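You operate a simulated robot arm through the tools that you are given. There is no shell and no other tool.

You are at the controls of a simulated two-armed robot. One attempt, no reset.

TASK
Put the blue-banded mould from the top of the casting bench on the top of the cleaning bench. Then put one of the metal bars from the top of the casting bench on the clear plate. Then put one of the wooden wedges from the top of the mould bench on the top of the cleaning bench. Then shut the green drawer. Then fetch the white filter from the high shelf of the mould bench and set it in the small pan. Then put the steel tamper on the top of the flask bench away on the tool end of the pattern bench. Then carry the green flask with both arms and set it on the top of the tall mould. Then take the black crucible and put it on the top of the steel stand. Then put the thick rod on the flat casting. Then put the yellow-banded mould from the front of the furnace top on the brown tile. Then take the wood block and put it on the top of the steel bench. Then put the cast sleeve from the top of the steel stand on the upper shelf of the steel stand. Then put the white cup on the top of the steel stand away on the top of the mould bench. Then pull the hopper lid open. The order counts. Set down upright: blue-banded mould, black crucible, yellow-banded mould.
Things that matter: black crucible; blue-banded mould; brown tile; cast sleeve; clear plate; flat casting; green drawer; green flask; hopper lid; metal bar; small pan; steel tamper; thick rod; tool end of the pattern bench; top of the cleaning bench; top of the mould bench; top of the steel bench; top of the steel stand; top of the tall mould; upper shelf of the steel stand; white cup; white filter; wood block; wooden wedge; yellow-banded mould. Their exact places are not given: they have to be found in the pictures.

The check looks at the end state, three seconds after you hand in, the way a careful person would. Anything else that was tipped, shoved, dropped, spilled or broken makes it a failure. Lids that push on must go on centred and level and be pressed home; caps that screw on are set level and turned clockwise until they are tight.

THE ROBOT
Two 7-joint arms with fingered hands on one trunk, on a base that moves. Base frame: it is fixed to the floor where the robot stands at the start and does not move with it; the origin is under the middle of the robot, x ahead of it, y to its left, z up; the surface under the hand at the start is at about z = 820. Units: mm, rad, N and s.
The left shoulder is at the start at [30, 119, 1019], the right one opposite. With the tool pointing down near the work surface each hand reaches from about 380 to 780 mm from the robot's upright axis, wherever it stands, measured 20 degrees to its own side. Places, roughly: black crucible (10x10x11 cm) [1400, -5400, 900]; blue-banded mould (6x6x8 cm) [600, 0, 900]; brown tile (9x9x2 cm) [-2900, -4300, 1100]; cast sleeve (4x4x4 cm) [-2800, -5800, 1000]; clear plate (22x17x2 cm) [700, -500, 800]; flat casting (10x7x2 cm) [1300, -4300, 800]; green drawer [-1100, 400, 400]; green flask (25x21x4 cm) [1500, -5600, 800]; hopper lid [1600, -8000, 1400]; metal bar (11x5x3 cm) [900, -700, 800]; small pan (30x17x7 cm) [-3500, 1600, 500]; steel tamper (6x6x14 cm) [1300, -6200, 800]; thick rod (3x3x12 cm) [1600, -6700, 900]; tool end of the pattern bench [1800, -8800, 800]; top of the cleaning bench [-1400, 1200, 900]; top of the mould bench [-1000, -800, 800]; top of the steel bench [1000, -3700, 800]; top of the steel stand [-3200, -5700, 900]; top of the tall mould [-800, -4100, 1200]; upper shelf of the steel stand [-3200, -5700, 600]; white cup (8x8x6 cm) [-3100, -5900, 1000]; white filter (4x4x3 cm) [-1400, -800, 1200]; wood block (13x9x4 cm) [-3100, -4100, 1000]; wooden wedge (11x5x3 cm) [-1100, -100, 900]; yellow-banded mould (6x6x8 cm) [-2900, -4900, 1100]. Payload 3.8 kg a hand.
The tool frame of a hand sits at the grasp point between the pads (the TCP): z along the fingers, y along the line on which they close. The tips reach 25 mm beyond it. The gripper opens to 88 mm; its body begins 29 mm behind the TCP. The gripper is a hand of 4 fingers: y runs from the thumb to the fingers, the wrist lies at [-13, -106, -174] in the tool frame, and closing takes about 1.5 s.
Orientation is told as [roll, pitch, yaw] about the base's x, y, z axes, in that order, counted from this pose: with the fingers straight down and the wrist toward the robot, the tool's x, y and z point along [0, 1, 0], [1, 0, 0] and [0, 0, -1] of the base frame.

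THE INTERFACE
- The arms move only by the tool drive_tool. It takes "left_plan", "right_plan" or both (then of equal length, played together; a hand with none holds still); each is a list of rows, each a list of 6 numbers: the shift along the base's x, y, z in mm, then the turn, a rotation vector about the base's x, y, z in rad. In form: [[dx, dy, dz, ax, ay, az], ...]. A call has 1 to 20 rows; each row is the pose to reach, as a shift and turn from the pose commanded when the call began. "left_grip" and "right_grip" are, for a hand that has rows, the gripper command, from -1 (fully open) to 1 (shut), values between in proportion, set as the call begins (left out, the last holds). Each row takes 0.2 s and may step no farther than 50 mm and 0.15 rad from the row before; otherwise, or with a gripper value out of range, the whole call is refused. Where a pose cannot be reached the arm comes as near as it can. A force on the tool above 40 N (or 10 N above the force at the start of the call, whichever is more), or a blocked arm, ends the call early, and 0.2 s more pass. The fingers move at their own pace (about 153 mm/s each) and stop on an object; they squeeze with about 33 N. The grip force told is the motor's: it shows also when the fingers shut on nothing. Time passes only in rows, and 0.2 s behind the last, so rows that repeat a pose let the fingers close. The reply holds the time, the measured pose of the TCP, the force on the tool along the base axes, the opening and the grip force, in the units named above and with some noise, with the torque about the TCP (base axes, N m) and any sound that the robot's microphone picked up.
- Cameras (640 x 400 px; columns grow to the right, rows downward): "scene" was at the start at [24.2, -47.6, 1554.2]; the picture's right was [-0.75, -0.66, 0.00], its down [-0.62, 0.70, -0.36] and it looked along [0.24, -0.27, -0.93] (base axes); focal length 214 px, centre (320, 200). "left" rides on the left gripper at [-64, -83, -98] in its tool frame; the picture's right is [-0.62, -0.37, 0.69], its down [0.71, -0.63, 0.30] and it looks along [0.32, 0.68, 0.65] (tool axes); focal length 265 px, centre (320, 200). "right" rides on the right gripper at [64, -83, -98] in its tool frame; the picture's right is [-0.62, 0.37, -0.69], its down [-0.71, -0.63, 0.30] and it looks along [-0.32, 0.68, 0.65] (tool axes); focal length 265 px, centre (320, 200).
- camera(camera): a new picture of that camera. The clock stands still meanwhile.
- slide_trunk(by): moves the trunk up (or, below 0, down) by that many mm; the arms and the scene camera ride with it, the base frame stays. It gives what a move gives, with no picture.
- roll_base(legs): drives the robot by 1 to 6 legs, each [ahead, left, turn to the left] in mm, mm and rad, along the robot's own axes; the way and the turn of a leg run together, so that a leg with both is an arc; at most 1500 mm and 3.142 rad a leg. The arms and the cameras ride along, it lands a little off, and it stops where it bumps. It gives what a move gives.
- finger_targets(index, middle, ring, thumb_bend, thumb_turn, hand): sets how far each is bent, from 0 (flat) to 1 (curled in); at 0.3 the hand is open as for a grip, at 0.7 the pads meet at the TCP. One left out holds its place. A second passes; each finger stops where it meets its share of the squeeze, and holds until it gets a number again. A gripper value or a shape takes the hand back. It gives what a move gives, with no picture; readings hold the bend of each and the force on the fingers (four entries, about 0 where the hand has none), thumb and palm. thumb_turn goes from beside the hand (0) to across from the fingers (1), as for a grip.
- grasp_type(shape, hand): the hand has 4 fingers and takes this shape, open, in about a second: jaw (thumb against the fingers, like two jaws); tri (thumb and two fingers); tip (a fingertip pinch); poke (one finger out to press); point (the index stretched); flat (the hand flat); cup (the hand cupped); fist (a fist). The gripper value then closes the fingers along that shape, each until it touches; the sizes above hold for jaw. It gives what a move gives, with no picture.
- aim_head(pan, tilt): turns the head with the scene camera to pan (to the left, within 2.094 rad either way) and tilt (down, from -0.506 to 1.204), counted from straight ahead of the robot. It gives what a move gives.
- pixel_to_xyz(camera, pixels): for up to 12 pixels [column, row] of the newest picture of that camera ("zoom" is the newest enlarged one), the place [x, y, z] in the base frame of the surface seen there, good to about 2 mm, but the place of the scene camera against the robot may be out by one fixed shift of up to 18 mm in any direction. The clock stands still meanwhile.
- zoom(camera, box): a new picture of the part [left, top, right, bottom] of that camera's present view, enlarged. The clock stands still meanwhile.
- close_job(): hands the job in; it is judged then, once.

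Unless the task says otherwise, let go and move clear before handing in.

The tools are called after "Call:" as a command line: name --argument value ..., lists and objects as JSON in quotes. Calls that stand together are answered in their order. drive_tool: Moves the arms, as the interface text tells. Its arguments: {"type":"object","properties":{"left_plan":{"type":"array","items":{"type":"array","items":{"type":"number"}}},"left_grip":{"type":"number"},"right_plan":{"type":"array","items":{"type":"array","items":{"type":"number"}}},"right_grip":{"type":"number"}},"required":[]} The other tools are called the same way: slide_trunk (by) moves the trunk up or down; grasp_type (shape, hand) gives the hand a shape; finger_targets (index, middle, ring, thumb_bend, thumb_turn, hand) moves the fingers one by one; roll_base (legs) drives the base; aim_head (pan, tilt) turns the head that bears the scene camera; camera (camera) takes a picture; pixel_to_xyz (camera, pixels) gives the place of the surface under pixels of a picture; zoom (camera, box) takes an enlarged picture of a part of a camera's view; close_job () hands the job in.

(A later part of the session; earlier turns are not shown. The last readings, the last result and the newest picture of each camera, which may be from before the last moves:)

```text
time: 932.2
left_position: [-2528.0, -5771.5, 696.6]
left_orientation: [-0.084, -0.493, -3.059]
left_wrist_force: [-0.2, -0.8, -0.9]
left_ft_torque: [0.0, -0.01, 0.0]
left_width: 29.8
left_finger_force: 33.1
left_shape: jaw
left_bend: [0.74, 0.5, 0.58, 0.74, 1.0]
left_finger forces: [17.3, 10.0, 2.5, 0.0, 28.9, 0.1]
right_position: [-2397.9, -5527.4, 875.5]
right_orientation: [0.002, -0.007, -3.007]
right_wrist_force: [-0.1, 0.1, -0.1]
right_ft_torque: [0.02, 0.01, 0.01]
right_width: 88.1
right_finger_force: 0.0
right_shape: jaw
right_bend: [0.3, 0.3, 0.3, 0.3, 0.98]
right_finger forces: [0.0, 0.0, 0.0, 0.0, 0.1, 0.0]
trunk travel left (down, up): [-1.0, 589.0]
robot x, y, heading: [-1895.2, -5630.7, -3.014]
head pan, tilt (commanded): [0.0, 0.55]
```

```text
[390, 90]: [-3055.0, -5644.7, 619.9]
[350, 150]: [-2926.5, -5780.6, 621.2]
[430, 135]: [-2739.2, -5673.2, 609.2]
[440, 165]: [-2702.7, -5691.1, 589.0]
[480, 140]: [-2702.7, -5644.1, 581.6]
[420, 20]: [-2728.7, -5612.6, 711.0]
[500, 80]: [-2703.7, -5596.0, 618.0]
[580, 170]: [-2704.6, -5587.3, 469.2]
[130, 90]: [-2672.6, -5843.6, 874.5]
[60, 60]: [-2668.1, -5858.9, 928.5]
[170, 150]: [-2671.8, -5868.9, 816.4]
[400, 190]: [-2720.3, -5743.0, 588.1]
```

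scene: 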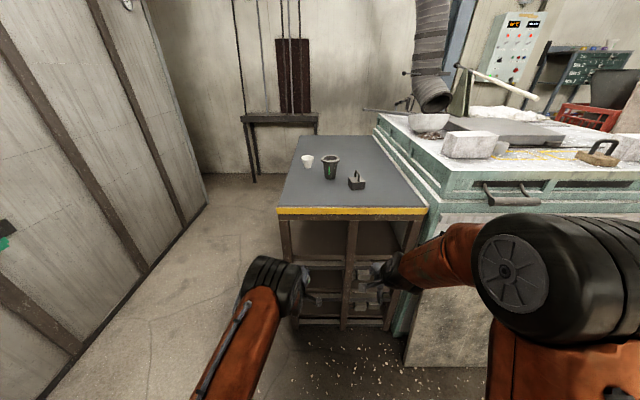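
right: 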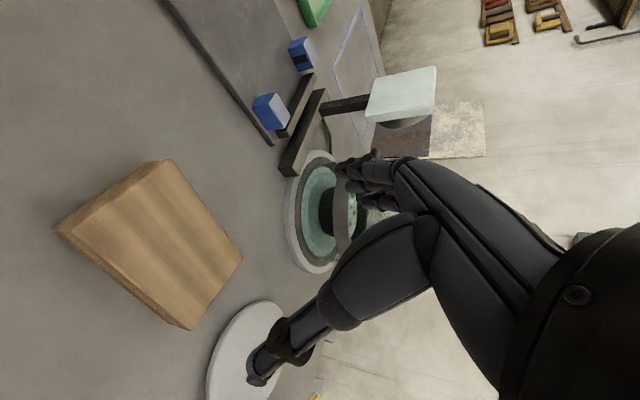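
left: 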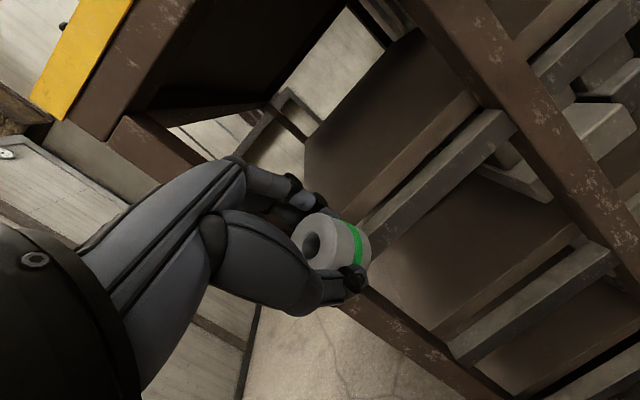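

Shelf z≈620.5 (edge x≈-2739), left column y -5865…-5610. First moving the right hand clear, then driving in.

Call:
drive_tool --right_plan '[[20, 15, 30, 0, 0, 0], [40, 30, 60, 0, 0, 0], [60, 45, 90, 0, 0, 0], [80, 60, 120, 0, 0, 0], [100, 75, 150, 0, 0, 0]]'

Call:
roll_base --legs '[[180, 0, 0]]'

Call:
camera --camera "left"

```text
time: 933.4
left_position: [-2527.3, -5771.6, 697.1]
left_orientation: [-0.084, -0.493, -3.061]
left_wrist_force: [0.3, 0.4, -0.8]
left_ft_torque: [-0.01, -0.01, 0.04]
left_width: 29.8
left_finger_force: 33.3
left_shape: jaw
left_bend: [0.74, 0.5, 0.58, 0.74, 1.0]
left_finger forces: [17.2, 10.0, 2.3, 0.0, 28.8, 0.1]
right_position: [-2296.5, -5453.3, 1026.9]
right_orientation: [0.001, -0.007, -3.005]
right_wrist_force: [0.1, -0.1, 0.4]
right_ft_torque: [-0.01, 0.01, -0.01]
right_width: 88.1
right_finger_force: 0.1
right_shape: jaw
right_bend: [0.3, 0.3, 0.3, 0.3, 0.98]
right_finger forces: [0.0, 0.1, 0.0, 0.0, 0.1, 0.1]
trunk travel left (down, up): [-1.0, 589.0]
robot x, y, heading: [-1897.6, -5635.4, -3.014]
head pan, tilt (commanded): [0.0, 0.55]
```

```text
time: 934.9
left_position: [-2705.8, -5793.2, 695.6]
left_orientation: [-0.085, -0.49, -3.061]
left_wrist_force: [0.4, 0.5, -0.9]
left_ft_torque: [0.01, -0.02, -0.01]
left_width: 29.9
left_finger_force: 32.9
left_shape: jaw
left_bend: [0.74, 0.5, 0.58, 0.74, 1.0]
left_finger forces: [17.1, 10.0, 2.4, 0.1, 28.8, 0.0]
right_position: [-2475.6, -5475.0, 1026.6]
right_orientation: [0.001, -0.005, -3.01]
right_wrist_force: [-0.5, -1.4, -0.3]
right_ft_torque: [0.0, -0.02, 0.02]
right_width: 88.3
right_finger_force: 0.0
right_shape: jaw
right_bend: [0.3, 0.3, 0.3, 0.3, 0.98]
right_finger forces: [0.0, 0.0, 0.0, 0.1, 0.1, 0.1]
trunk travel left (down, up): [-1.0, 589.0]
robot x, y, heading: [-2073.7, -5657.5, -3.017]
head pan, tilt (commanded): [0.0, 0.55]
```

```text
taken
```

left: 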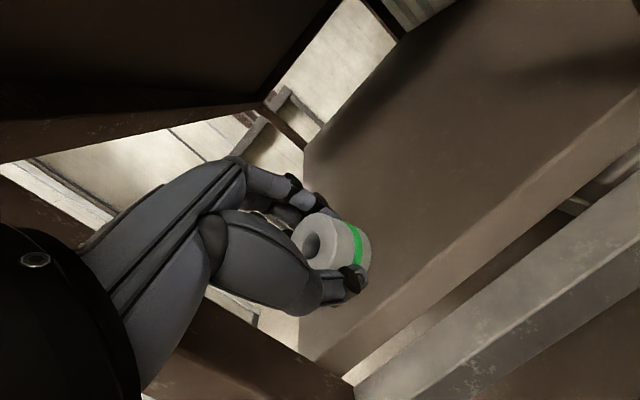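

Entering cleanly. Advancing the base a bit more, then extending the arm to x≈-2820, y≈-5755.

Call:
roll_base --legs '[[70, 0, 0]]'

Call:
drive_tool --left_plan '[[-15, 14, 0, 0, 0, 0], [-30, 28, 0, 0, 0, 0], [-45, 42, 0, 0, 0, 0]]'

Call:
camera --camera "left"

Call:
camera --camera "scene"

```text
time: 935.9
left_position: [-2775.2, -5802.8, 697.0]
left_orientation: [-0.083, -0.49, -3.062]
left_wrist_force: [-0.6, -0.1, -1.3]
left_ft_torque: [-0.02, -0.03, 0.01]
left_width: 29.9
left_finger_force: 33.5
left_shape: jaw
left_bend: [0.74, 0.5, 0.58, 0.74, 1.0]
left_finger forces: [17.2, 10.0, 2.4, 0.0, 28.8, 0.0]
right_position: [-2545.3, -5483.9, 1025.7]
right_orientation: [0.003, -0.007, -3.007]
right_wrist_force: [0.1, 0.3, -0.1]
right_ft_torque: [0.03, 0.0, 0.0]
right_width: 88.0
right_finger_force: 0.1
right_shape: jaw
right_bend: [0.3, 0.3, 0.3, 0.3, 0.98]
right_finger forces: [0.0, 0.1, 0.0, 0.0, 0.0, 0.1]
trunk travel left (down, up): [-1.0, 589.0]
robot x, y, heading: [-2143.8, -5664.5, -3.016]
head pan, tilt (commanded): [0.0, 0.55]
```

```text
time: 936.7
left_position: [-2821.3, -5759.7, 696.6]
left_orientation: [-0.084, -0.493, -3.062]
left_wrist_force: [0.3, 0.7, -1.3]
left_ft_torque: [0.0, 0.02, 0.01]
left_width: 29.7
left_finger_force: 33.5
left_shape: jaw
left_bend: [0.74, 0.5, 0.58, 0.74, 1.0]
left_finger forces: [17.1, 10.0, 2.3, 0.0, 28.7, 0.1]
right_position: [-2543.7, -5483.6, 1026.6]
right_orientation: [0.002, -0.006, -3.006]
right_wrist_force: [0.1, -0.8, -0.1]
right_ft_torque: [-0.03, 0.02, -0.01]
right_width: 88.1
right_finger_force: 0.0
right_shape: jaw
right_bend: [0.3, 0.3, 0.3, 0.3, 0.98]
right_finger forces: [0.0, 0.1, 0.1, 0.0, 0.1, 0.0]
trunk travel left (down, up): [-1.0, 589.0]
robot x, y, heading: [-2144.8, -5662.1, -3.018]
head pan, tilt (commanded): [0.0, 0.55]
```

```text
taken
```

left: 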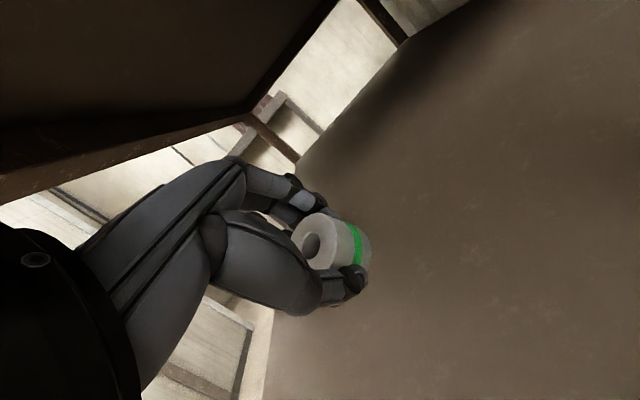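

```text
taken
```

scene: 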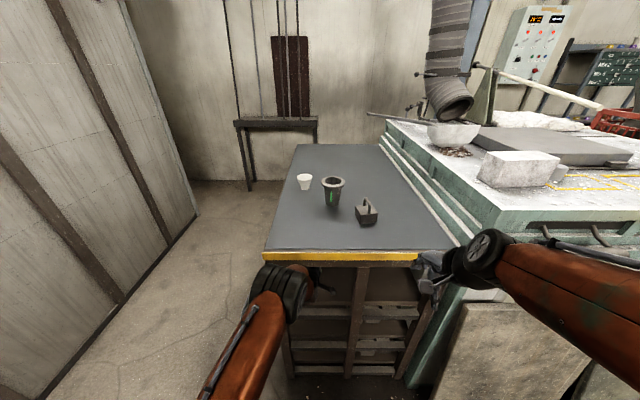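

Inside the shelf without contact. Lowering to just above the shelf surface.

Call:
pixel_to_xyz --camera "left" --pixels '[[420, 300], [400, 220], [350, 330], [500, 250]]'

Call:
drive_tool --left_plan '[[0, 0, -12, 0, 0, 0], [0, 0, -24, 0, 0, 0], [0, 0, -33, 0, 0, 0]]'

Call:
drive_tool --left_plan '[[0, 0, -2.5, 0, 0, 0], [0, 0, -5, 0, 0, 0]]'

Call:
camera --camera "left"

```text
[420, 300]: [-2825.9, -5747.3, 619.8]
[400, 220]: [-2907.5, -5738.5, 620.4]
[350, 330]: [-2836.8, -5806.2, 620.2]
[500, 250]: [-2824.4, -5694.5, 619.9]
```

```text
time: 937.5
left_position: [-2819.6, -5761.4, 663.8]
left_orientation: [-0.081, -0.492, -3.062]
left_wrist_force: [0.6, -1.0, -0.9]
left_ft_torque: [-0.05, 0.01, 0.0]
left_width: 29.8
left_finger_force: 32.5
left_shape: jaw
left_bend: [0.74, 0.5, 0.58, 0.74, 1.0]
left_finger forces: [17.2, 10.0, 2.6, 0.0, 28.7, 0.0]
right_position: [-2545.1, -5482.8, 1026.1]
right_orientation: [0.001, -0.007, -3.007]
right_wrist_force: [0.4, 0.3, -0.6]
right_ft_torque: [0.0, -0.01, 0.01]
right_width: 87.9
right_finger_force: 0.1
right_shape: jaw
right_bend: [0.3, 0.3, 0.3, 0.3, 0.98]
right_finger forces: [0.1, 0.1, 0.0, 0.0, 0.0, 0.1]
trunk travel left (down, up): [-1.0, 589.0]
robot x, y, heading: [-2145.8, -5664.3, -3.018]
head pan, tilt (commanded): [0.0, 0.55]
```

```text
time: 938.1
left_position: [-2820.1, -5760.5, 658.0]
left_orientation: [-0.084, -0.492, -3.06]
left_wrist_force: [-0.1, 0.2, -0.8]
left_ft_torque: [-0.02, 0.0, 0.01]
left_width: 29.9
left_finger_force: 32.8
left_shape: jaw
left_bend: [0.74, 0.5, 0.58, 0.74, 1.0]
left_finger forces: [17.1, 10.0, 2.5, 0.0, 28.6, 0.0]
right_position: [-2544.9, -5484.2, 1025.7]
right_orientation: [0.002, -0.006, -3.008]
right_wrist_force: [0.4, 0.0, 0.3]
right_ft_torque: [0.03, -0.02, 0.0]
right_width: 87.9
right_finger_force: 0.1
right_shape: jaw
right_bend: [0.3, 0.3, 0.3, 0.3, 0.98]
right_finger forces: [0.0, 0.0, 0.0, 0.0, 0.1, 0.0]
trunk travel left (down, up): [-1.0, 589.0]
robot x, y, heading: [-2145.2, -5664.8, -3.016]
head pan, tilt (commanded): [0.0, 0.55]
```

```text
taken
```

left: 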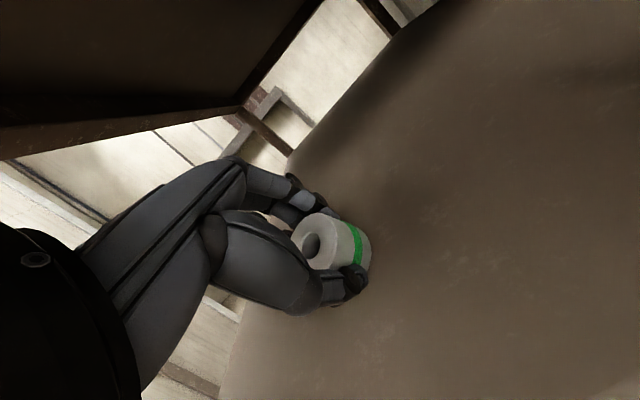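

Call:
drive_tool --left_plan '[[0, 0, -1.5, 0, 0, 0], [0, 0, -3, 0, 0, 0]]'

Call:
drive_tool --left_plan '[[0, 0, -1.5, 0, 0, 0], [0, 0, -3, 0, 0, 0]]'

```text
time: 938.7
left_position: [-2820.5, -5760.5, 657.1]
left_orientation: [-0.081, -0.493, -3.062]
left_wrist_force: [0.0, -0.7, 0.9]
left_ft_torque: [0.01, -0.01, 0.03]
left_width: 29.7
left_finger_force: 32.7
left_shape: jaw
left_bend: [0.74, 0.5, 0.58, 0.74, 1.0]
left_finger forces: [17.6, 10.2, 2.5, 0.1, 28.8, 0.0]
right_position: [-2545.1, -5483.5, 1026.5]
right_orientation: [0.002, -0.007, -3.007]
right_wrist_force: [-0.6, 0.1, 0.0]
right_ft_torque: [0.03, 0.01, -0.03]
right_width: 87.9
right_finger_force: 0.1
right_shape: jaw
right_bend: [0.3, 0.3, 0.3, 0.3, 0.98]
right_finger forces: [0.1, 0.0, 0.0, 0.1, 0.0, 0.0]
trunk travel left (down, up): [-1.0, 589.0]
robot x, y, heading: [-2145.9, -5664.5, -3.023]
head pan, tilt (commanded): [0.0, 0.55]
```

```text
time: 939.3
left_position: [-2819.6, -5760.0, 655.2]
left_orientation: [-0.083, -0.498, -3.06]
left_wrist_force: [0.7, -0.1, 8.7]
left_ft_torque: [-0.02, -0.04, -0.06]
left_width: 30.4
left_finger_force: 32.9
left_shape: jaw
left_bend: [0.74, 0.5, 0.58, 0.75, 1.0]
left_finger forces: [20.2, 11.7, 3.1, 0.0, 30.5, 0.0]
right_position: [-2544.5, -5482.8, 1028.1]
right_orientation: [0.002, -0.007, -3.007]
right_wrist_force: [0.1, -0.6, -0.1]
right_ft_torque: [0.03, -0.01, 0.02]
right_width: 88.1
right_finger_force: 0.1
right_shape: jaw
right_bend: [0.3, 0.3, 0.3, 0.3, 0.98]
right_finger forces: [0.1, 0.0, 0.1, 0.0, 0.1, 0.0]
trunk travel left (down, up): [-1.0, 589.0]
robot x, y, heading: [-2144.6, -5664.4, -3.018]
head pan, tilt (commanded): [0.0, 0.55]
```

Touching the shelf. Easing up 3 mm and opening partway.

Call:
drive_tool --left_plan '[[0, 0, 3, 0, 0, 0], [0, 0, 4, 0, 0, 0]]'

Call:
drive_tool --left_plan '[[0, 0, 0, 0, 0, 0], [0, 0, 0, 0, 0, 0], [0, 0, 0, 0, 0, 0], [0, 0, 0, 0, 0, 0]]' --left_grip -0.1

Call:
camera --camera "left"

```text
time: 939.9
left_position: [-2819.2, -5761.4, 654.6]
left_orientation: [-0.082, -0.49, -3.061]
left_wrist_force: [0.1, 0.3, 2.6]
left_ft_torque: [0.0, 0.03, -0.01]
left_width: 30.4
left_finger_force: 33.4
left_shape: jaw
left_bend: [0.74, 0.5, 0.58, 0.75, 1.0]
left_finger forces: [19.4, 11.2, 2.8, 0.0, 30.1, 0.0]
right_position: [-2544.4, -5483.9, 1028.1]
right_orientation: [0.001, -0.006, -3.008]
right_wrist_force: [0.2, 0.4, 0.2]
right_ft_torque: [0.0, 0.0, 0.01]
right_width: 88.2
right_finger_force: 0.0
right_shape: jaw
right_bend: [0.3, 0.3, 0.3, 0.3, 0.98]
right_finger forces: [0.0, 0.0, 0.0, 0.0, 0.1, 0.1]
trunk travel left (down, up): [-1.0, 589.0]
robot x, y, heading: [-2146.0, -5668.1, -3.019]
head pan, tilt (commanded): [0.0, 0.55]
```

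```text
time: 940.9
left_position: [-2819.0, -5759.9, 656.3]
left_orientation: [-0.084, -0.494, -3.063]
left_wrist_force: [-0.8, -0.6, 3.0]
left_ft_torque: [0.04, -0.03, 0.02]
left_width: 45.7
left_finger_force: 0.1
left_shape: jaw
left_bend: [0.74, 0.43, 0.39, 0.7, 1.0]
left_finger forces: [0.1, 0.0, 0.0, 0.1, 2.8, 0.0]
right_position: [-2543.9, -5484.2, 1027.9]
right_orientation: [0.001, -0.008, -3.008]
right_wrist_force: [0.1, 0.3, 0.4]
right_ft_torque: [-0.02, 0.0, -0.01]
right_width: 88.0
right_finger_force: 0.1
right_shape: jaw
right_bend: [0.3, 0.3, 0.3, 0.3, 0.98]
right_finger forces: [0.0, 0.0, 0.1, 0.0, 0.0, 0.0]
trunk travel left (down, up): [-1.0, 589.0]
robot x, y, heading: [-2145.5, -5670.2, -3.014]
head pan, tilt (commanded): [0.0, 0.55]
```

```text
taken
```

left: 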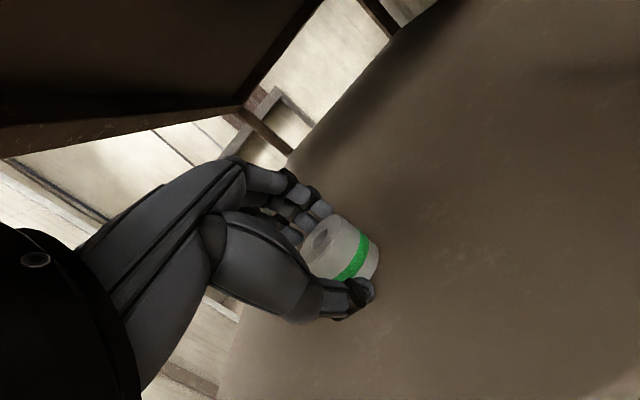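

The sleeve stands on the shelf. Lifting the hand clear, then withdrawing with the base.

Call:
drive_tool --left_plan '[[0, 0, 10, 0, 0, 0], [0, 0, 25, 0, 0, 0], [0, 0, 45, 0, 0, 0], [0, 0, 60, 0, 0, 0]]'

Call:
camera --camera "left"

Call:
roll_base --legs '[[-270, 0, 0]]'

Call:
camera --camera "left"

```text
time: 941.9
left_position: [-2820.3, -5758.7, 716.0]
left_orientation: [-0.085, -0.49, -3.06]
left_wrist_force: [-0.2, -1.5, 0.0]
left_ft_torque: [0.02, 0.01, -0.02]
left_width: 48.2
left_finger_force: 0.1
left_shape: jaw
left_bend: [0.74, 0.42, 0.39, 0.67, 1.0]
left_finger forces: [0.1, 0.0, 0.0, 0.1, 0.1, 0.0]
right_position: [-2544.7, -5484.4, 1027.2]
right_orientation: [0.002, -0.006, -3.007]
right_wrist_force: [0.3, -0.3, -1.5]
right_ft_torque: [0.0, 0.02, 0.01]
right_width: 88.1
right_finger_force: 0.1
right_shape: jaw
right_bend: [0.3, 0.3, 0.3, 0.3, 0.98]
right_finger forces: [0.0, 0.0, 0.1, 0.0, 0.0, 0.0]
trunk travel left (down, up): [-1.0, 589.0]
robot x, y, heading: [-2146.3, -5666.7, -3.015]
head pan, tilt (commanded): [0.0, 0.55]
```

```text
taken
```

left: 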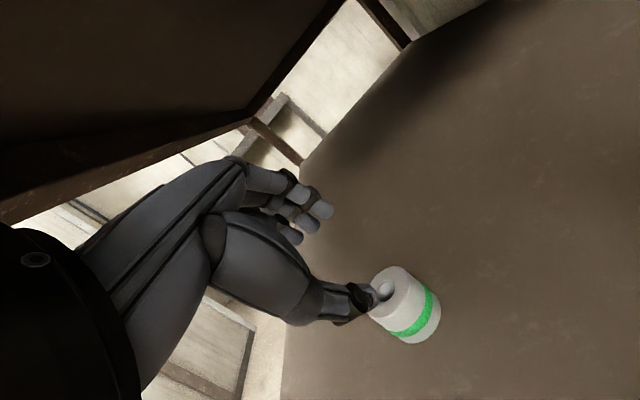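

```text
time: 943.9
left_position: [-2547.7, -5725.8, 716.2]
left_orientation: [-0.085, -0.491, -3.063]
left_wrist_force: [0.0, 0.1, -0.2]
left_ft_torque: [0.0, -0.01, 0.03]
left_width: 48.0
left_finger_force: 0.1
left_shape: jaw
left_bend: [0.74, 0.42, 0.39, 0.67, 1.0]
left_finger forces: [0.0, 0.1, 0.0, 0.1, 0.0, 0.0]
right_position: [-2270.7, -5448.8, 1027.3]
right_orientation: [0.002, -0.007, -3.008]
right_wrist_force: [0.3, -0.8, -0.4]
right_ft_torque: [-0.01, 0.0, -0.03]
right_width: 88.0
right_finger_force: 0.0
right_shape: jaw
right_bend: [0.3, 0.3, 0.3, 0.3, 0.98]
right_finger forces: [0.0, 0.0, 0.0, 0.1, 0.0, 0.1]
trunk travel left (down, up): [-1.0, 589.0]
robot x, y, heading: [-1871.1, -5631.6, -3.021]
head pan, tilt (commanded): [0.0, 0.55]
```

```text
taken
```

left: 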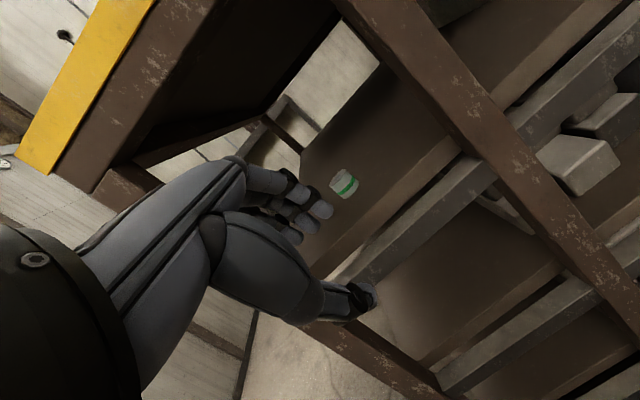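

The sleeve is standing on the upper shelf. Next, the white cup: restoring the left hand's pose and raising the trunk.

Call:
drive_tool --left_plan '[[0, 0, 20, -0.01, -0.1, 0], [0, 0, 40, -0.02, -0.2, 0], [0, 0, 60, -0.03, -0.3, 0], [0, 0, 80, -0.04, -0.4, 0], [0, 0, 100, -0.05, -0.49, 0]]' --left_grip -1

Call:
slide_trunk --by 330

Call:
roll_base --legs '[[420, 0, 0]]'

Call:
camera --camera "left"

```text
time: 945.1
left_position: [-2547.6, -5725.0, 816.0]
left_orientation: [0.002, -0.007, -3.084]
left_wrist_force: [-0.2, -0.2, 0.3]
left_ft_torque: [-0.01, -0.01, 0.05]
left_width: 87.9
left_finger_force: 0.0
left_shape: jaw
left_bend: [0.3, 0.3, 0.3, 0.3, 0.98]
left_finger forces: [0.1, 0.0, 0.0, 0.0, 0.0, 0.1]
right_position: [-2272.2, -5448.2, 1026.4]
right_orientation: [0.002, -0.006, -3.009]
right_wrist_force: [-0.2, -0.2, 0.0]
right_ft_torque: [-0.02, 0.01, 0.01]
right_width: 88.0
right_finger_force: 0.1
right_shape: jaw
right_bend: [0.3, 0.3, 0.3, 0.3, 0.98]
right_finger forces: [0.1, 0.0, 0.0, 0.0, 0.0, 0.1]
trunk travel left (down, up): [-1.0, 589.0]
robot x, y, heading: [-1868.8, -5628.5, -3.02]
head pan, tilt (commanded): [0.0, 0.55]
```

```text
time: 948.3
left_position: [-2546.2, -5725.6, 1147.1]
left_orientation: [0.001, -0.007, -3.085]
left_wrist_force: [0.1, -0.5, 0.2]
left_ft_torque: [0.0, 0.02, -0.03]
left_width: 88.0
left_finger_force: 0.0
left_shape: jaw
left_bend: [0.3, 0.3, 0.3, 0.3, 0.98]
left_finger forces: [0.0, 0.0, 0.0, 0.1, 0.0, 0.0]
right_position: [-2273.0, -5448.7, 1356.4]
right_orientation: [0.002, -0.007, -3.008]
right_wrist_force: [-0.5, -0.1, -0.4]
right_ft_torque: [-0.03, 0.01, -0.01]
right_width: 88.4
right_finger_force: 0.1
right_shape: jaw
right_bend: [0.3, 0.3, 0.3, 0.3, 0.98]
right_finger forces: [0.0, 0.0, 0.0, 0.0, 0.0, 0.0]
trunk travel left (down, up): [-331.0, 259.0]
robot x, y, heading: [-1870.7, -5632.0, -3.018]
head pan, tilt (commanded): [0.0, 0.55]
```

```text
time: 950.9
left_position: [-2963.4, -5785.8, 1147.5]
left_orientation: [0.001, -0.006, -3.076]
left_wrist_force: [-0.5, 1.3, 0.3]
left_ft_torque: [0.0, -0.01, 0.01]
left_width: 87.8
left_finger_force: 0.0
left_shape: jaw
left_bend: [0.3, 0.3, 0.3, 0.3, 0.98]
left_finger forces: [0.0, 0.0, 0.1, 0.0, 0.0, 0.0]
right_position: [-2689.8, -5506.8, 1356.4]
right_orientation: [0.001, -0.007, -2.999]
right_wrist_force: [-0.4, 1.3, 0.2]
right_ft_torque: [-0.02, 0.02, -0.02]
right_width: 88.0
right_finger_force: 0.1
right_shape: jaw
right_bend: [0.3, 0.3, 0.3, 0.3, 0.98]
right_finger forces: [0.1, 0.0, 0.0, 0.1, 0.0, 0.0]
trunk travel left (down, up): [-331.0, 259.0]
robot x, y, heading: [-2286.0, -5683.8, -3.01]
head pan, tilt (commanded): [0.0, 0.55]
```

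```text
taken
```

left: 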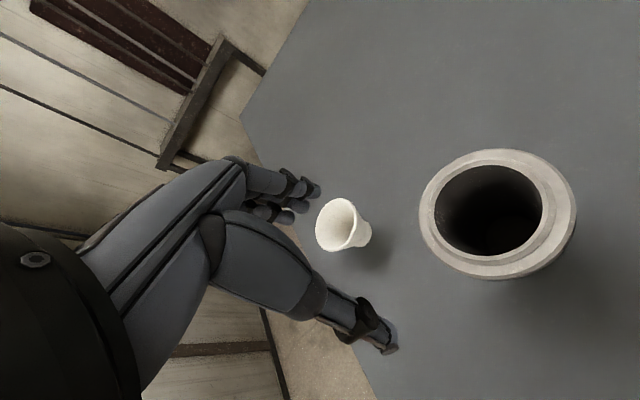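

The cup is at (342,224), just beside the crucible (502,213). Measuring the cup.

Call:
pixel_to_xyz --camera "left" --pixels '[[318, 225], [358, 215], [340, 201], [335, 248], [338, 225], [368, 235], [360, 245], [385, 260], [350, 205]]'

Call:
zoom --camera "left" --box '[290, 170, 410, 280]'

```text
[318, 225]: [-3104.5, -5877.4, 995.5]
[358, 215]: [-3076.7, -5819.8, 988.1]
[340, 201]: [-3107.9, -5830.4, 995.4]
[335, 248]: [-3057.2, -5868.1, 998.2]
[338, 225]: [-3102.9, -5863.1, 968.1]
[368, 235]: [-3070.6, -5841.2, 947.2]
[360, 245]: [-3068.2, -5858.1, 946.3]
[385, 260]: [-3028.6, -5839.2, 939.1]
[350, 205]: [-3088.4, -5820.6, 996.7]
```

```text
3.64 times, centred on (350, 225) of left
```

zoom: 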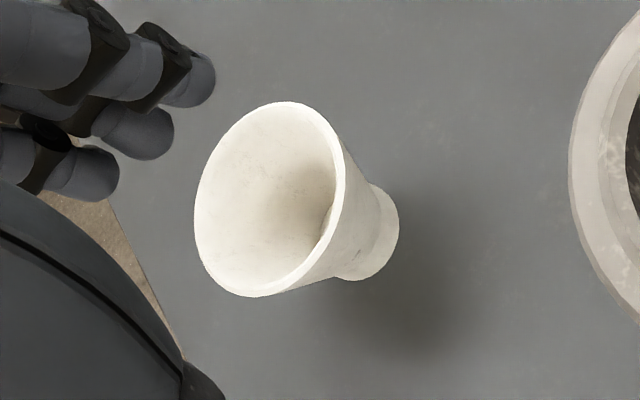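

Cup rim centre ≈(-3085,-5852), Ø64, rim z≈997. Advancing the base 105 mm, then going over it.

Call:
roll_base --legs '[[100, 0, 0]]'

Call:
drive_tool --left_plan '[[-10, -20, 0, 0, 0, 0], [-20, -38, 0, 0, 0, 0], [-25, -48, -30, 0, 0, 0], [-25, -48, -60, 0, 0, 0]]' --left_grip -1

Call:
camera --camera "left"

```text
time: 952.0
left_position: [-3062.7, -5798.4, 1145.4]
left_orientation: [0.002, -0.005, -3.077]
left_wrist_force: [0.5, -0.8, -1.2]
left_ft_torque: [-0.02, -0.03, 0.04]
left_width: 88.0
left_finger_force: 0.2
left_shape: jaw
left_bend: [0.3, 0.3, 0.3, 0.3, 0.98]
left_finger forces: [0.0, 0.0, 0.1, 0.0, 0.1, 0.0]
right_position: [-2789.9, -5520.8, 1356.8]
right_orientation: [0.003, -0.006, -3.0]
right_wrist_force: [-0.3, 0.7, 0.4]
right_ft_torque: [-0.01, 0.0, -0.01]
right_width: 88.1
right_finger_force: 0.0
right_shape: jaw
right_bend: [0.3, 0.3, 0.3, 0.3, 0.98]
right_finger forces: [0.0, 0.0, 0.0, 0.0, 0.0, 0.1]
trunk travel left (down, up): [-331.0, 259.0]
robot x, y, heading: [-2385.3, -5694.2, -3.004]
head pan, tilt (commanded): [0.0, 0.55]
```

```text
time: 953.0
left_position: [-3087.5, -5845.4, 1085.2]
left_orientation: [0.003, -0.007, -3.076]
left_wrist_force: [-0.9, 0.1, -0.3]
left_ft_torque: [0.01, 0.02, 0.0]
left_width: 87.9
left_finger_force: 0.1
left_shape: jaw
left_bend: [0.3, 0.3, 0.3, 0.3, 0.98]
left_finger forces: [0.1, 0.0, 0.2, 0.0, 0.0, 0.0]
right_position: [-2789.5, -5520.5, 1356.3]
right_orientation: [0.002, -0.007, -2.999]
right_wrist_force: [0.2, -0.5, 0.6]
right_ft_torque: [0.04, 0.0, -0.03]
right_width: 88.1
right_finger_force: 0.1
right_shape: jaw
right_bend: [0.3, 0.3, 0.3, 0.3, 0.98]
right_finger forces: [0.0, 0.1, 0.0, 0.0, 0.1, 0.0]
trunk travel left (down, up): [-331.0, 259.0]
robot x, y, heading: [-2388.6, -5696.5, -3.013]
head pan, tilt (commanded): [0.0, 0.55]
```

```text
taken
```

left: 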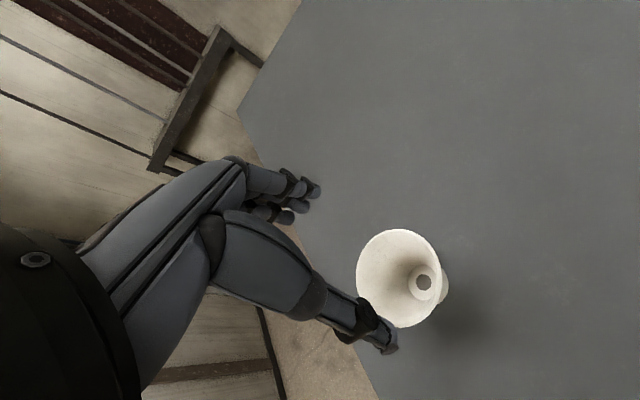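

Call:
pixel_to_xyz --camera "left" --pixels '[[360, 268], [437, 262], [398, 233], [425, 245], [415, 322], [436, 295], [375, 240]]'

```text
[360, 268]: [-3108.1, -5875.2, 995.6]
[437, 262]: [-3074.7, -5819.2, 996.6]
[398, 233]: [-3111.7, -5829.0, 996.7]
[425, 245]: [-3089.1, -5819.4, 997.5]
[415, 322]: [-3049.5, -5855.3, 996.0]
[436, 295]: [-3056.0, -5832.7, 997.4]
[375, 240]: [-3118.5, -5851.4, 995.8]
```

Rim Ø≈67, centre (-3084,-5851). Opening wider (0.12) and descending around it.

Call:
finger_targets --hand "left" --index 0.12 --middle 0.12 --ring 0.12 --thumb_bend 0.12 --thumb_turn 1.0

Call:
drive_tool --left_plan '[[1, -3, -30, 0, 0, 0], [1, -3, -60, 0, 0, 0], [1, -3, -85, 0, 0, 0], [1, -3, -98, 0, 0, 0]]'

Call:
drive_tool --left_plan '[[0, 0, -5, 0, 0, 0], [0, 0, -11, 0, 0, 0]]'

Call:
camera --camera "left"

```text
time: 954.0
left_position: [-3087.7, -5845.6, 1086.4]
left_orientation: [0.002, -0.007, -3.077]
left_wrist_force: [-0.3, 0.4, -1.0]
left_ft_torque: [0.01, 0.0, -0.01]
left_width: 117.1
left_finger_force: 0.1
left_shape: fingers
left_bend: [0.12, 0.12, 0.12, 0.12, 0.96]
left_finger forces: [0.0, 0.0, 0.0, 0.1, 0.1, 0.1]
right_position: [-2789.7, -5518.6, 1357.2]
right_orientation: [0.001, -0.007, -3.001]
right_wrist_force: [0.6, 0.3, 1.3]
right_ft_torque: [0.01, 0.01, 0.01]
right_width: 88.0
right_finger_force: 0.0
right_shape: jaw
right_bend: [0.3, 0.3, 0.3, 0.3, 0.98]
right_finger forces: [0.1, 0.1, 0.1, 0.0, 0.1, 0.0]
trunk travel left (down, up): [-331.0, 259.0]
robot x, y, heading: [-2385.5, -5698.2, -3.005]
head pan, tilt (commanded): [0.0, 0.55]
```

```text
time: 955.0
left_position: [-3086.0, -5847.8, 988.1]
left_orientation: [0.002, -0.008, -3.076]
left_wrist_force: [-0.3, 0.1, -0.1]
left_ft_torque: [0.05, 0.02, 0.02]
left_width: 117.6
left_finger_force: 0.1
left_shape: fingers
left_bend: [0.12, 0.12, 0.12, 0.12, 0.96]
left_finger forces: [0.0, 0.1, 0.0, 0.0, 0.0, 0.1]
right_position: [-2789.6, -5519.6, 1356.1]
right_orientation: [0.002, -0.007, -2.999]
right_wrist_force: [-0.2, 0.1, 0.1]
right_ft_torque: [0.0, 0.01, 0.01]
right_width: 88.1
right_finger_force: 0.1
right_shape: jaw
right_bend: [0.3, 0.3, 0.3, 0.3, 0.98]
right_finger forces: [0.1, 0.0, 0.0, 0.0, 0.0, 0.0]
trunk travel left (down, up): [-331.0, 259.0]
robot x, y, heading: [-2386.3, -5696.7, -3.013]
head pan, tilt (commanded): [0.0, 0.55]
```

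```text
time: 955.6
left_position: [-3087.2, -5849.0, 976.5]
left_orientation: [0.002, -0.007, -3.076]
left_wrist_force: [-0.3, -0.1, -0.3]
left_ft_torque: [-0.03, -0.01, 0.04]
left_width: 117.6
left_finger_force: 0.0
left_shape: fingers
left_bend: [0.12, 0.12, 0.12, 0.12, 0.96]
left_finger forces: [0.0, 0.1, 0.0, 0.0, 0.0, 0.0]
right_position: [-2789.0, -5518.2, 1355.4]
right_orientation: [0.002, -0.007, -3.001]
right_wrist_force: [0.2, -0.2, 0.5]
right_ft_torque: [0.02, -0.03, 0.0]
right_width: 88.3
right_finger_force: 0.0
right_shape: jaw
right_bend: [0.3, 0.3, 0.3, 0.3, 0.98]
right_finger forces: [0.0, 0.0, 0.0, 0.0, 0.0, 0.0]
trunk travel left (down, up): [-331.0, 259.0]
robot x, y, heading: [-2385.3, -5695.6, -3.013]
head pan, tilt (commanded): [0.0, 0.55]
```

```text
taken
```

left: 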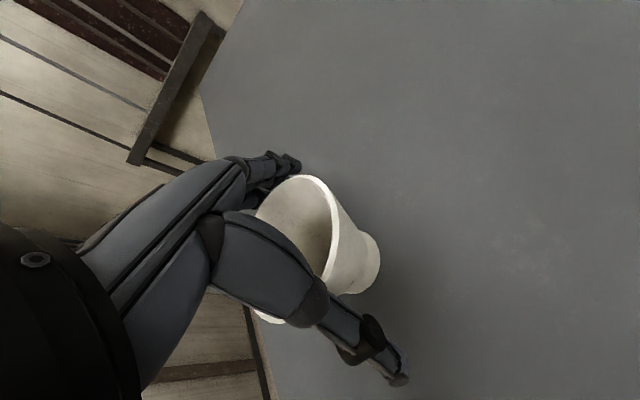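

No contact. Lowering 4 mm more and closing.

Call:
drive_tool --left_plan '[[1, 0, -4, 0, 0, 0], [1, 0, -4, 0, 0, 0]]'

Call:
drive_tool --left_plan '[[0, 0, 0, 0, 0, 0], [0, 0, 0, 0, 0, 0], [0, 0, 0, 0, 0, 0], [0, 0, 0, 0, 0, 0], [0, 0, 0, 0, 0, 0], [0, 0, 0, 0, 0, 0], [0, 0, 0, 0, 0, 0], [0, 0, 0, 0, 0, 0]]' --left_grip 1

Call:
camera --camera "left"

```text
time: 956.2
left_position: [-3085.2, -5848.3, 973.9]
left_orientation: [0.002, -0.006, -3.079]
left_wrist_force: [0.7, -0.8, 1.2]
left_ft_torque: [-0.02, -0.03, -0.03]
left_width: 117.5
left_finger_force: 0.2
left_shape: fingers
left_bend: [0.12, 0.12, 0.12, 0.12, 0.96]
left_finger forces: [0.0, 0.1, 0.0, 0.0, 0.7, 0.0]
right_position: [-2788.9, -5518.8, 1357.3]
right_orientation: [0.0, -0.008, -3.001]
right_wrist_force: [0.1, 0.3, 1.1]
right_ft_torque: [0.02, 0.02, -0.03]
right_width: 88.2
right_finger_force: 0.1
right_shape: jaw
right_bend: [0.3, 0.3, 0.3, 0.3, 0.98]
right_finger forces: [0.0, 0.1, 0.0, 0.0, 0.1, 0.0]
trunk travel left (down, up): [-331.0, 259.0]
robot x, y, heading: [-2384.6, -5696.9, -3.01]
head pan, tilt (commanded): [0.0, 0.55]
```

```text
time: 958.0
left_position: [-3085.6, -5847.8, 975.0]
left_orientation: [0.002, -0.01, -3.076]
left_wrist_force: [-6.4, 0.7, 12.1]
left_ft_torque: [-0.12, 0.4, -0.08]
left_width: 36.6
left_finger_force: 32.3
left_shape: jaw
left_bend: [0.77, 0.54, 0.53, 0.77, 0.98]
left_finger forces: [35.6, 27.0, 5.0, 0.0, 65.8, 0.1]
right_position: [-2789.0, -5518.8, 1357.4]
right_orientation: [0.002, -0.006, -3.001]
right_wrist_force: [-0.1, 1.0, -1.4]
right_ft_torque: [0.03, 0.0, -0.01]
right_width: 88.0
right_finger_force: 0.1
right_shape: jaw
right_bend: [0.3, 0.3, 0.3, 0.3, 0.98]
right_finger forces: [0.1, 0.0, 0.0, 0.1, 0.1, 0.1]
trunk travel left (down, up): [-331.0, 259.0]
robot x, y, heading: [-2386.8, -5696.6, -3.008]
head pan, tilt (commanded): [0.0, 0.55]
```

```text
taken
```

left: 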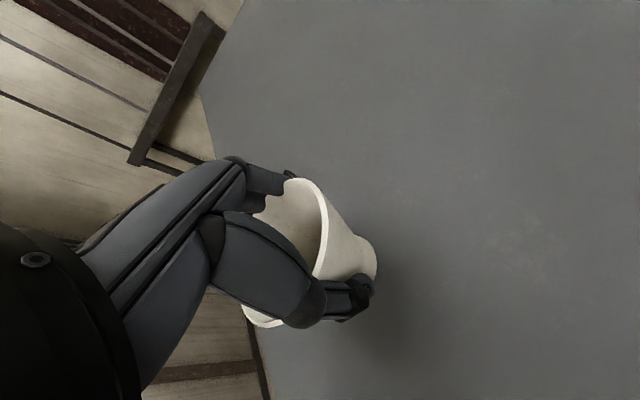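

Firm grip around the cone (width 37). Lifting.

Call:
drive_tool --left_plan '[[0, 0, 8, 0, 0, 0], [0, 0, 25, 0, 0, 0], [0, 0, 60, 0, 0, 0], [0, 0, 100, 0, 0, 0], [0, 0, 145, 0, 0, 0]]'

Call:
camera --camera "left"

```text
time: 959.2
left_position: [-3084.8, -5846.7, 1118.6]
left_orientation: [0.001, -0.005, -3.078]
left_wrist_force: [-0.6, -0.1, -1.9]
left_ft_torque: [0.0, 0.01, -0.01]
left_width: 36.3
left_finger_force: 33.0
left_shape: jaw
left_bend: [0.77, 0.55, 0.54, 0.77, 0.98]
left_finger forces: [31.0, 23.5, 5.0, 0.0, 64.4, 0.1]
right_position: [-2789.5, -5519.5, 1357.5]
right_orientation: [0.001, -0.008, -3.0]
right_wrist_force: [-0.2, -0.4, -0.5]
right_ft_torque: [0.0, -0.01, -0.02]
right_width: 88.4
right_finger_force: 0.0
right_shape: jaw
right_bend: [0.3, 0.3, 0.3, 0.3, 0.98]
right_finger forces: [0.1, 0.0, 0.0, 0.0, 0.0, 0.0]
trunk travel left (down, up): [-331.0, 259.0]
robot x, y, heading: [-2385.9, -5700.9, -3.009]
head pan, tilt (commanded): [0.0, 0.55]
```

```text
taken
```

left: 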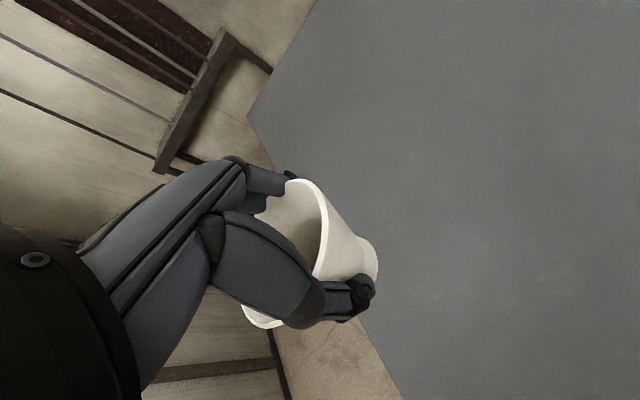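

Cup held upright. Backing off, raising, and bringing the arm in for the long drive to the mould bench.

Call:
slide_trunk --by 255

Call:
roll_base --legs '[[-500, 0, 0]]'

Call:
drive_tool --left_plan '[[45, 0, 10, 0, 0, 0], [90, 0, 20, 0, 0, 0], [135, 0, 30, 0, 0, 0], [180, 0, 40, 0, 0, 0], [200, 0, 50, 0, 0, 0]]'

Call:
roll_base --legs '[[-950, -250, 0], [-950, -100, 0]]'

```text
time: 961.9
left_position: [-3085.3, -5848.1, 1371.8]
left_orientation: [0.001, -0.008, -3.077]
left_wrist_force: [-0.3, -0.1, -0.8]
left_ft_torque: [0.0, -0.03, -0.04]
left_width: 36.4
left_finger_force: 33.3
left_shape: jaw
left_bend: [0.77, 0.55, 0.54, 0.77, 0.98]
left_finger forces: [31.0, 23.6, 4.9, 0.1, 64.2, 0.1]
right_position: [-2790.0, -5521.2, 1612.1]
right_orientation: [0.001, -0.008, -2.999]
right_wrist_force: [-1.0, -0.8, 0.8]
right_ft_torque: [0.03, -0.02, 0.0]
right_width: 87.9
right_finger_force: 0.1
right_shape: jaw
right_bend: [0.3, 0.3, 0.3, 0.3, 0.98]
right_finger forces: [0.0, 0.0, 0.0, 0.0, 0.0, 0.0]
trunk travel left (down, up): [-586.0, 4.0]
robot x, y, heading: [-2387.3, -5697.7, -3.012]
head pan, tilt (commanded): [0.0, 0.55]
```

```text
time: 964.8
left_position: [-2582.7, -5784.5, 1372.0]
left_orientation: [0.002, -0.004, -3.075]
left_wrist_force: [-0.7, 0.8, -1.5]
left_ft_torque: [0.0, 0.0, -0.02]
left_width: 36.3
left_finger_force: 32.3
left_shape: jaw
left_bend: [0.77, 0.55, 0.54, 0.77, 0.98]
left_finger forces: [31.0, 23.6, 5.0, 0.0, 64.1, 0.1]
right_position: [-2286.0, -5454.3, 1612.1]
right_orientation: [0.002, -0.006, -2.998]
right_wrist_force: [-0.8, 0.8, -0.7]
right_ft_torque: [0.01, 0.03, 0.0]
right_width: 88.1
right_finger_force: 0.1
right_shape: jaw
right_bend: [0.3, 0.3, 0.3, 0.3, 0.98]
right_finger forces: [0.0, 0.0, 0.0, 0.0, 0.0, 0.0]
trunk travel left (down, up): [-586.0, 4.0]
robot x, y, heading: [-1881.6, -5629.2, -3.009]
head pan, tilt (commanded): [0.0, 0.55]
```

```text
time: 966.0
left_position: [-2379.5, -5784.4, 1420.9]
left_orientation: [0.002, -0.007, -3.074]
left_wrist_force: [0.0, -0.5, -0.7]
left_ft_torque: [0.01, 0.05, -0.01]
left_width: 36.0
left_finger_force: 33.1
left_shape: jaw
left_bend: [0.77, 0.56, 0.54, 0.77, 0.98]
left_finger forces: [30.6, 23.2, 5.0, 0.1, 62.5, 0.1]
right_position: [-2284.4, -5452.2, 1613.1]
right_orientation: [0.002, -0.007, -2.998]
right_wrist_force: [0.1, 0.3, -0.1]
right_ft_torque: [0.01, 0.0, -0.01]
right_width: 88.1
right_finger_force: 0.1
right_shape: jaw
right_bend: [0.3, 0.3, 0.3, 0.3, 0.98]
right_finger forces: [0.0, 0.1, 0.0, 0.1, 0.1, 0.0]
trunk travel left (down, up): [-586.0, 4.0]
robot x, y, heading: [-1881.8, -5628.5, -3.009]
head pan, tilt (commanded): [0.0, 0.55]
```

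```text
time: 975.7
left_position: [-544.0, -5182.5, 1421.7]
left_orientation: [0.001, -0.005, -3.071]
left_wrist_force: [-0.2, -0.4, -1.4]
left_ft_torque: [0.02, -0.01, -0.02]
left_width: 35.8
left_finger_force: 33.2
left_shape: jaw
left_bend: [0.77, 0.56, 0.54, 0.77, 0.98]
left_finger forces: [30.4, 23.2, 5.1, 0.1, 62.4, 0.1]
right_position: [-450.1, -4852.8, 1611.7]
right_orientation: [0.003, -0.005, -2.995]
right_wrist_force: [0.1, -0.7, 0.6]
right_ft_torque: [0.0, 0.02, 0.01]
right_width: 88.2
right_finger_force: 0.0
right_shape: jaw
right_bend: [0.3, 0.3, 0.3, 0.3, 0.98]
right_finger forces: [0.0, 0.0, 0.0, 0.1, 0.0, 0.0]
trunk travel left (down, up): [-586.0, 4.0]
robot x, y, heading: [-39.7, -5027.2, -3.006]
head pan, tilt (commanded): [0.0, 0.55]
```

Driving north along the aisle to the mould bench.

Call:
roll_base --legs '[[-197, -707, 0], [-108, -792, 0], [-108, -792, 0]]'

Call:
roll_base --legs '[[6, -733, 0.0], [6, -733, 0]]'

```text
time: 987.5
left_position: [-436.3, -2850.3, 1421.0]
left_orientation: [0.002, -0.007, -3.068]
left_wrist_force: [-0.5, 0.5, -0.2]
left_ft_torque: [0.0, -0.01, 0.02]
left_width: 36.1
left_finger_force: 32.8
left_shape: jaw
left_bend: [0.77, 0.56, 0.54, 0.77, 0.98]
left_finger forces: [30.4, 23.1, 5.1, 0.0, 62.3, 0.0]
right_position: [-341.5, -2519.4, 1611.8]
right_orientation: [0.002, -0.006, -2.994]
right_wrist_force: [-0.2, -0.6, 1.0]
right_ft_torque: [0.01, 0.01, -0.01]
right_width: 87.8
right_finger_force: 0.1
right_shape: jaw
right_bend: [0.3, 0.3, 0.3, 0.3, 0.98]
right_finger forces: [0.0, 0.0, 0.0, 0.1, 0.0, 0.0]
trunk travel left (down, up): [-586.0, 4.0]
robot x, y, heading: [62.5, -2694.2, -3.003]
head pan, tilt (commanded): [0.0, 0.55]
```

```text
time: 995.1
left_position: [-657.9, -1417.0, 1422.0]
left_orientation: [0.0, -0.006, -3.047]
left_wrist_force: [-0.2, 0.3, 0.0]
left_ft_torque: [0.04, 0.0, 0.0]
left_width: 36.2
left_finger_force: 33.1
left_shape: jaw
left_bend: [0.77, 0.56, 0.54, 0.77, 0.98]
left_finger forces: [30.4, 23.2, 5.0, 0.0, 62.3, 0.1]
right_position: [-570.8, -1083.6, 1611.9]
right_orientation: [0.0, -0.006, -2.973]
right_wrist_force: [-0.8, 0.3, 0.3]
right_ft_torque: [0.0, 0.03, 0.01]
right_width: 87.8
right_finger_force: 0.1
right_shape: jaw
right_bend: [0.3, 0.3, 0.3, 0.3, 0.98]
right_finger forces: [0.0, 0.1, 0.0, 0.1, 0.0, 0.0]
trunk travel left (down, up): [-586.0, 4.0]
robot x, y, heading: [-165.5, -1249.6, -2.986]
head pan, tilt (commanded): [0.0, 0.55]
```

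Call:
roll_base --legs '[[-9, -900, -0.1]]'

Call:
slide_trunk --by -250

Call:
aim_head --pan 0.0 --tilt 0.75

Call:
camera --camera "scene"

Call:
zoom --camera "scene" --box '[160, 130, 480, 310]'

```text
time: 999.9
left_position: [-758.9, -462.5, 1421.6]
left_orientation: [0.001, -0.007, 3.129]
left_wrist_force: [-0.2, -0.8, -1.1]
left_ft_torque: [0.02, 0.0, 0.02]
left_width: 36.2
left_finger_force: 33.0
left_shape: jaw
left_bend: [0.77, 0.56, 0.54, 0.77, 0.98]
left_finger forces: [30.5, 23.3, 5.1, 0.0, 62.2, 0.1]
right_position: [-636.8, -140.3, 1612.1]
right_orientation: [0.002, -0.008, -3.079]
right_wrist_force: [1.0, -0.4, 0.5]
right_ft_torque: [0.01, -0.02, 0.02]
right_width: 88.1
right_finger_force: 0.1
right_shape: jaw
right_bend: [0.3, 0.3, 0.3, 0.3, 0.98]
right_finger forces: [0.0, 0.0, 0.0, 0.0, 0.0, 0.0]
trunk travel left (down, up): [-586.0, 4.0]
robot x, y, heading: [-247.2, -353.3, -3.089]
head pan, tilt (commanded): [0.0, 0.55]
```

```text
time: 1002.4
left_position: [-759.6, -461.8, 1170.9]
left_orientation: [0.002, -0.008, 3.128]
left_wrist_force: [0.0, -0.4, -1.2]
left_ft_torque: [0.02, 0.01, -0.02]
left_width: 36.2
left_finger_force: 33.1
left_shape: jaw
left_bend: [0.77, 0.56, 0.54, 0.77, 0.98]
left_finger forces: [30.3, 23.2, 5.1, 0.1, 62.2, 0.1]
right_position: [-636.6, -139.2, 1362.5]
right_orientation: [0.001, -0.007, -3.079]
right_wrist_force: [0.3, 0.5, 0.2]
right_ft_torque: [0.01, 0.01, -0.01]
right_width: 88.0
right_finger_force: 0.0
right_shape: jaw
right_bend: [0.3, 0.3, 0.3, 0.3, 0.98]
right_finger forces: [0.0, 0.0, 0.0, 0.0, 0.0, 0.0]
trunk travel left (down, up): [-336.0, 254.0]
robot x, y, heading: [-248.0, -351.9, -3.093]
head pan, tilt (commanded): [0.0, 0.55]
```

```text
time: 1003.2
left_position: [-758.6, -462.3, 1171.6]
left_orientation: [0.001, -0.008, 3.13]
left_wrist_force: [0.3, -0.9, -1.1]
left_ft_torque: [0.02, -0.03, 0.0]
left_width: 36.1
left_finger_force: 33.4
left_shape: jaw
left_bend: [0.77, 0.56, 0.54, 0.77, 0.98]
left_finger forces: [30.3, 23.2, 5.1, 0.0, 62.1, 0.0]
right_position: [-636.7, -139.6, 1362.3]
right_orientation: [0.002, -0.007, -3.079]
right_wrist_force: [0.7, 0.4, 0.6]
right_ft_torque: [-0.01, -0.03, 0.0]
right_width: 87.8
right_finger_force: 0.0
right_shape: jaw
right_bend: [0.3, 0.3, 0.3, 0.3, 0.98]
right_finger forces: [0.0, 0.0, 0.1, 0.0, 0.1, 0.0]
trunk travel left (down, up): [-336.0, 254.0]
robot x, y, heading: [-252.4, -349.8, -3.092]
head pan, tilt (commanded): [0.0, 0.75]
```

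```text
taken
```

scene: 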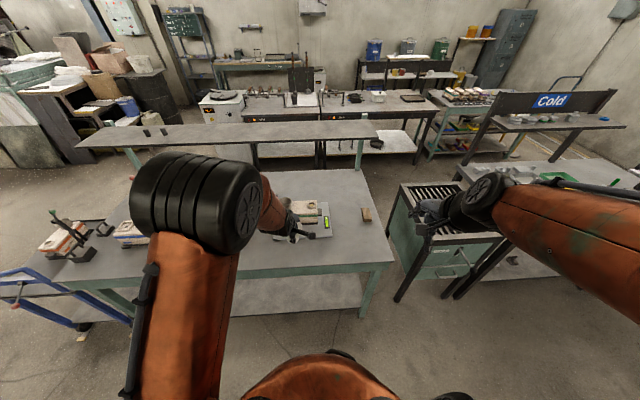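

```text
2.00 times, centred on (320, 220) of scene
```

zoom: 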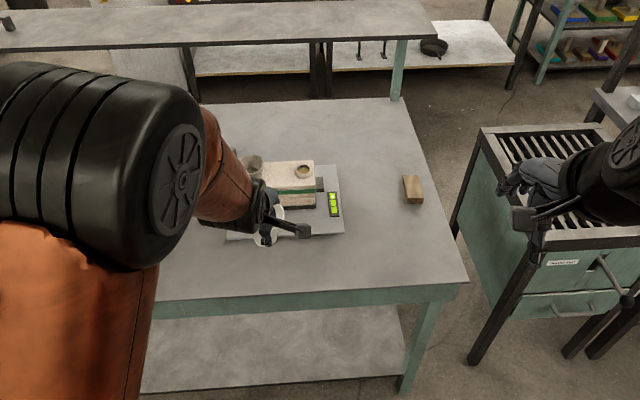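

Plenty of bare bench in front/right (zoom (380,245)). Measuring.

Call:
pixel_to_xyz --camera "zoom" --pixels '[[380, 245], [340, 255], [300, 265], [380, 215], [412, 190], [345, 232], [300, 290], [460, 275], [240, 275]]'

Call:
camera --camera "left"

```text
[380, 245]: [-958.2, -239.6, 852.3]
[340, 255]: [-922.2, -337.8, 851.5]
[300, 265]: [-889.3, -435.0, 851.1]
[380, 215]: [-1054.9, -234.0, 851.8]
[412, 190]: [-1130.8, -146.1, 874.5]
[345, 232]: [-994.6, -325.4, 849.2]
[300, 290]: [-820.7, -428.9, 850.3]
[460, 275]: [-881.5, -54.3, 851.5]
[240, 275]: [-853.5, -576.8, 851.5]
```

```text
taken
```

left: 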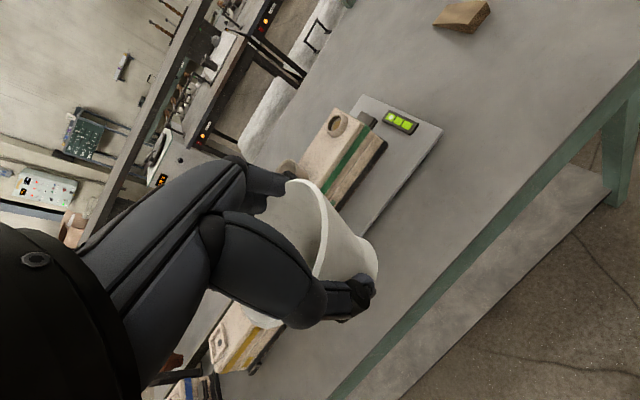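

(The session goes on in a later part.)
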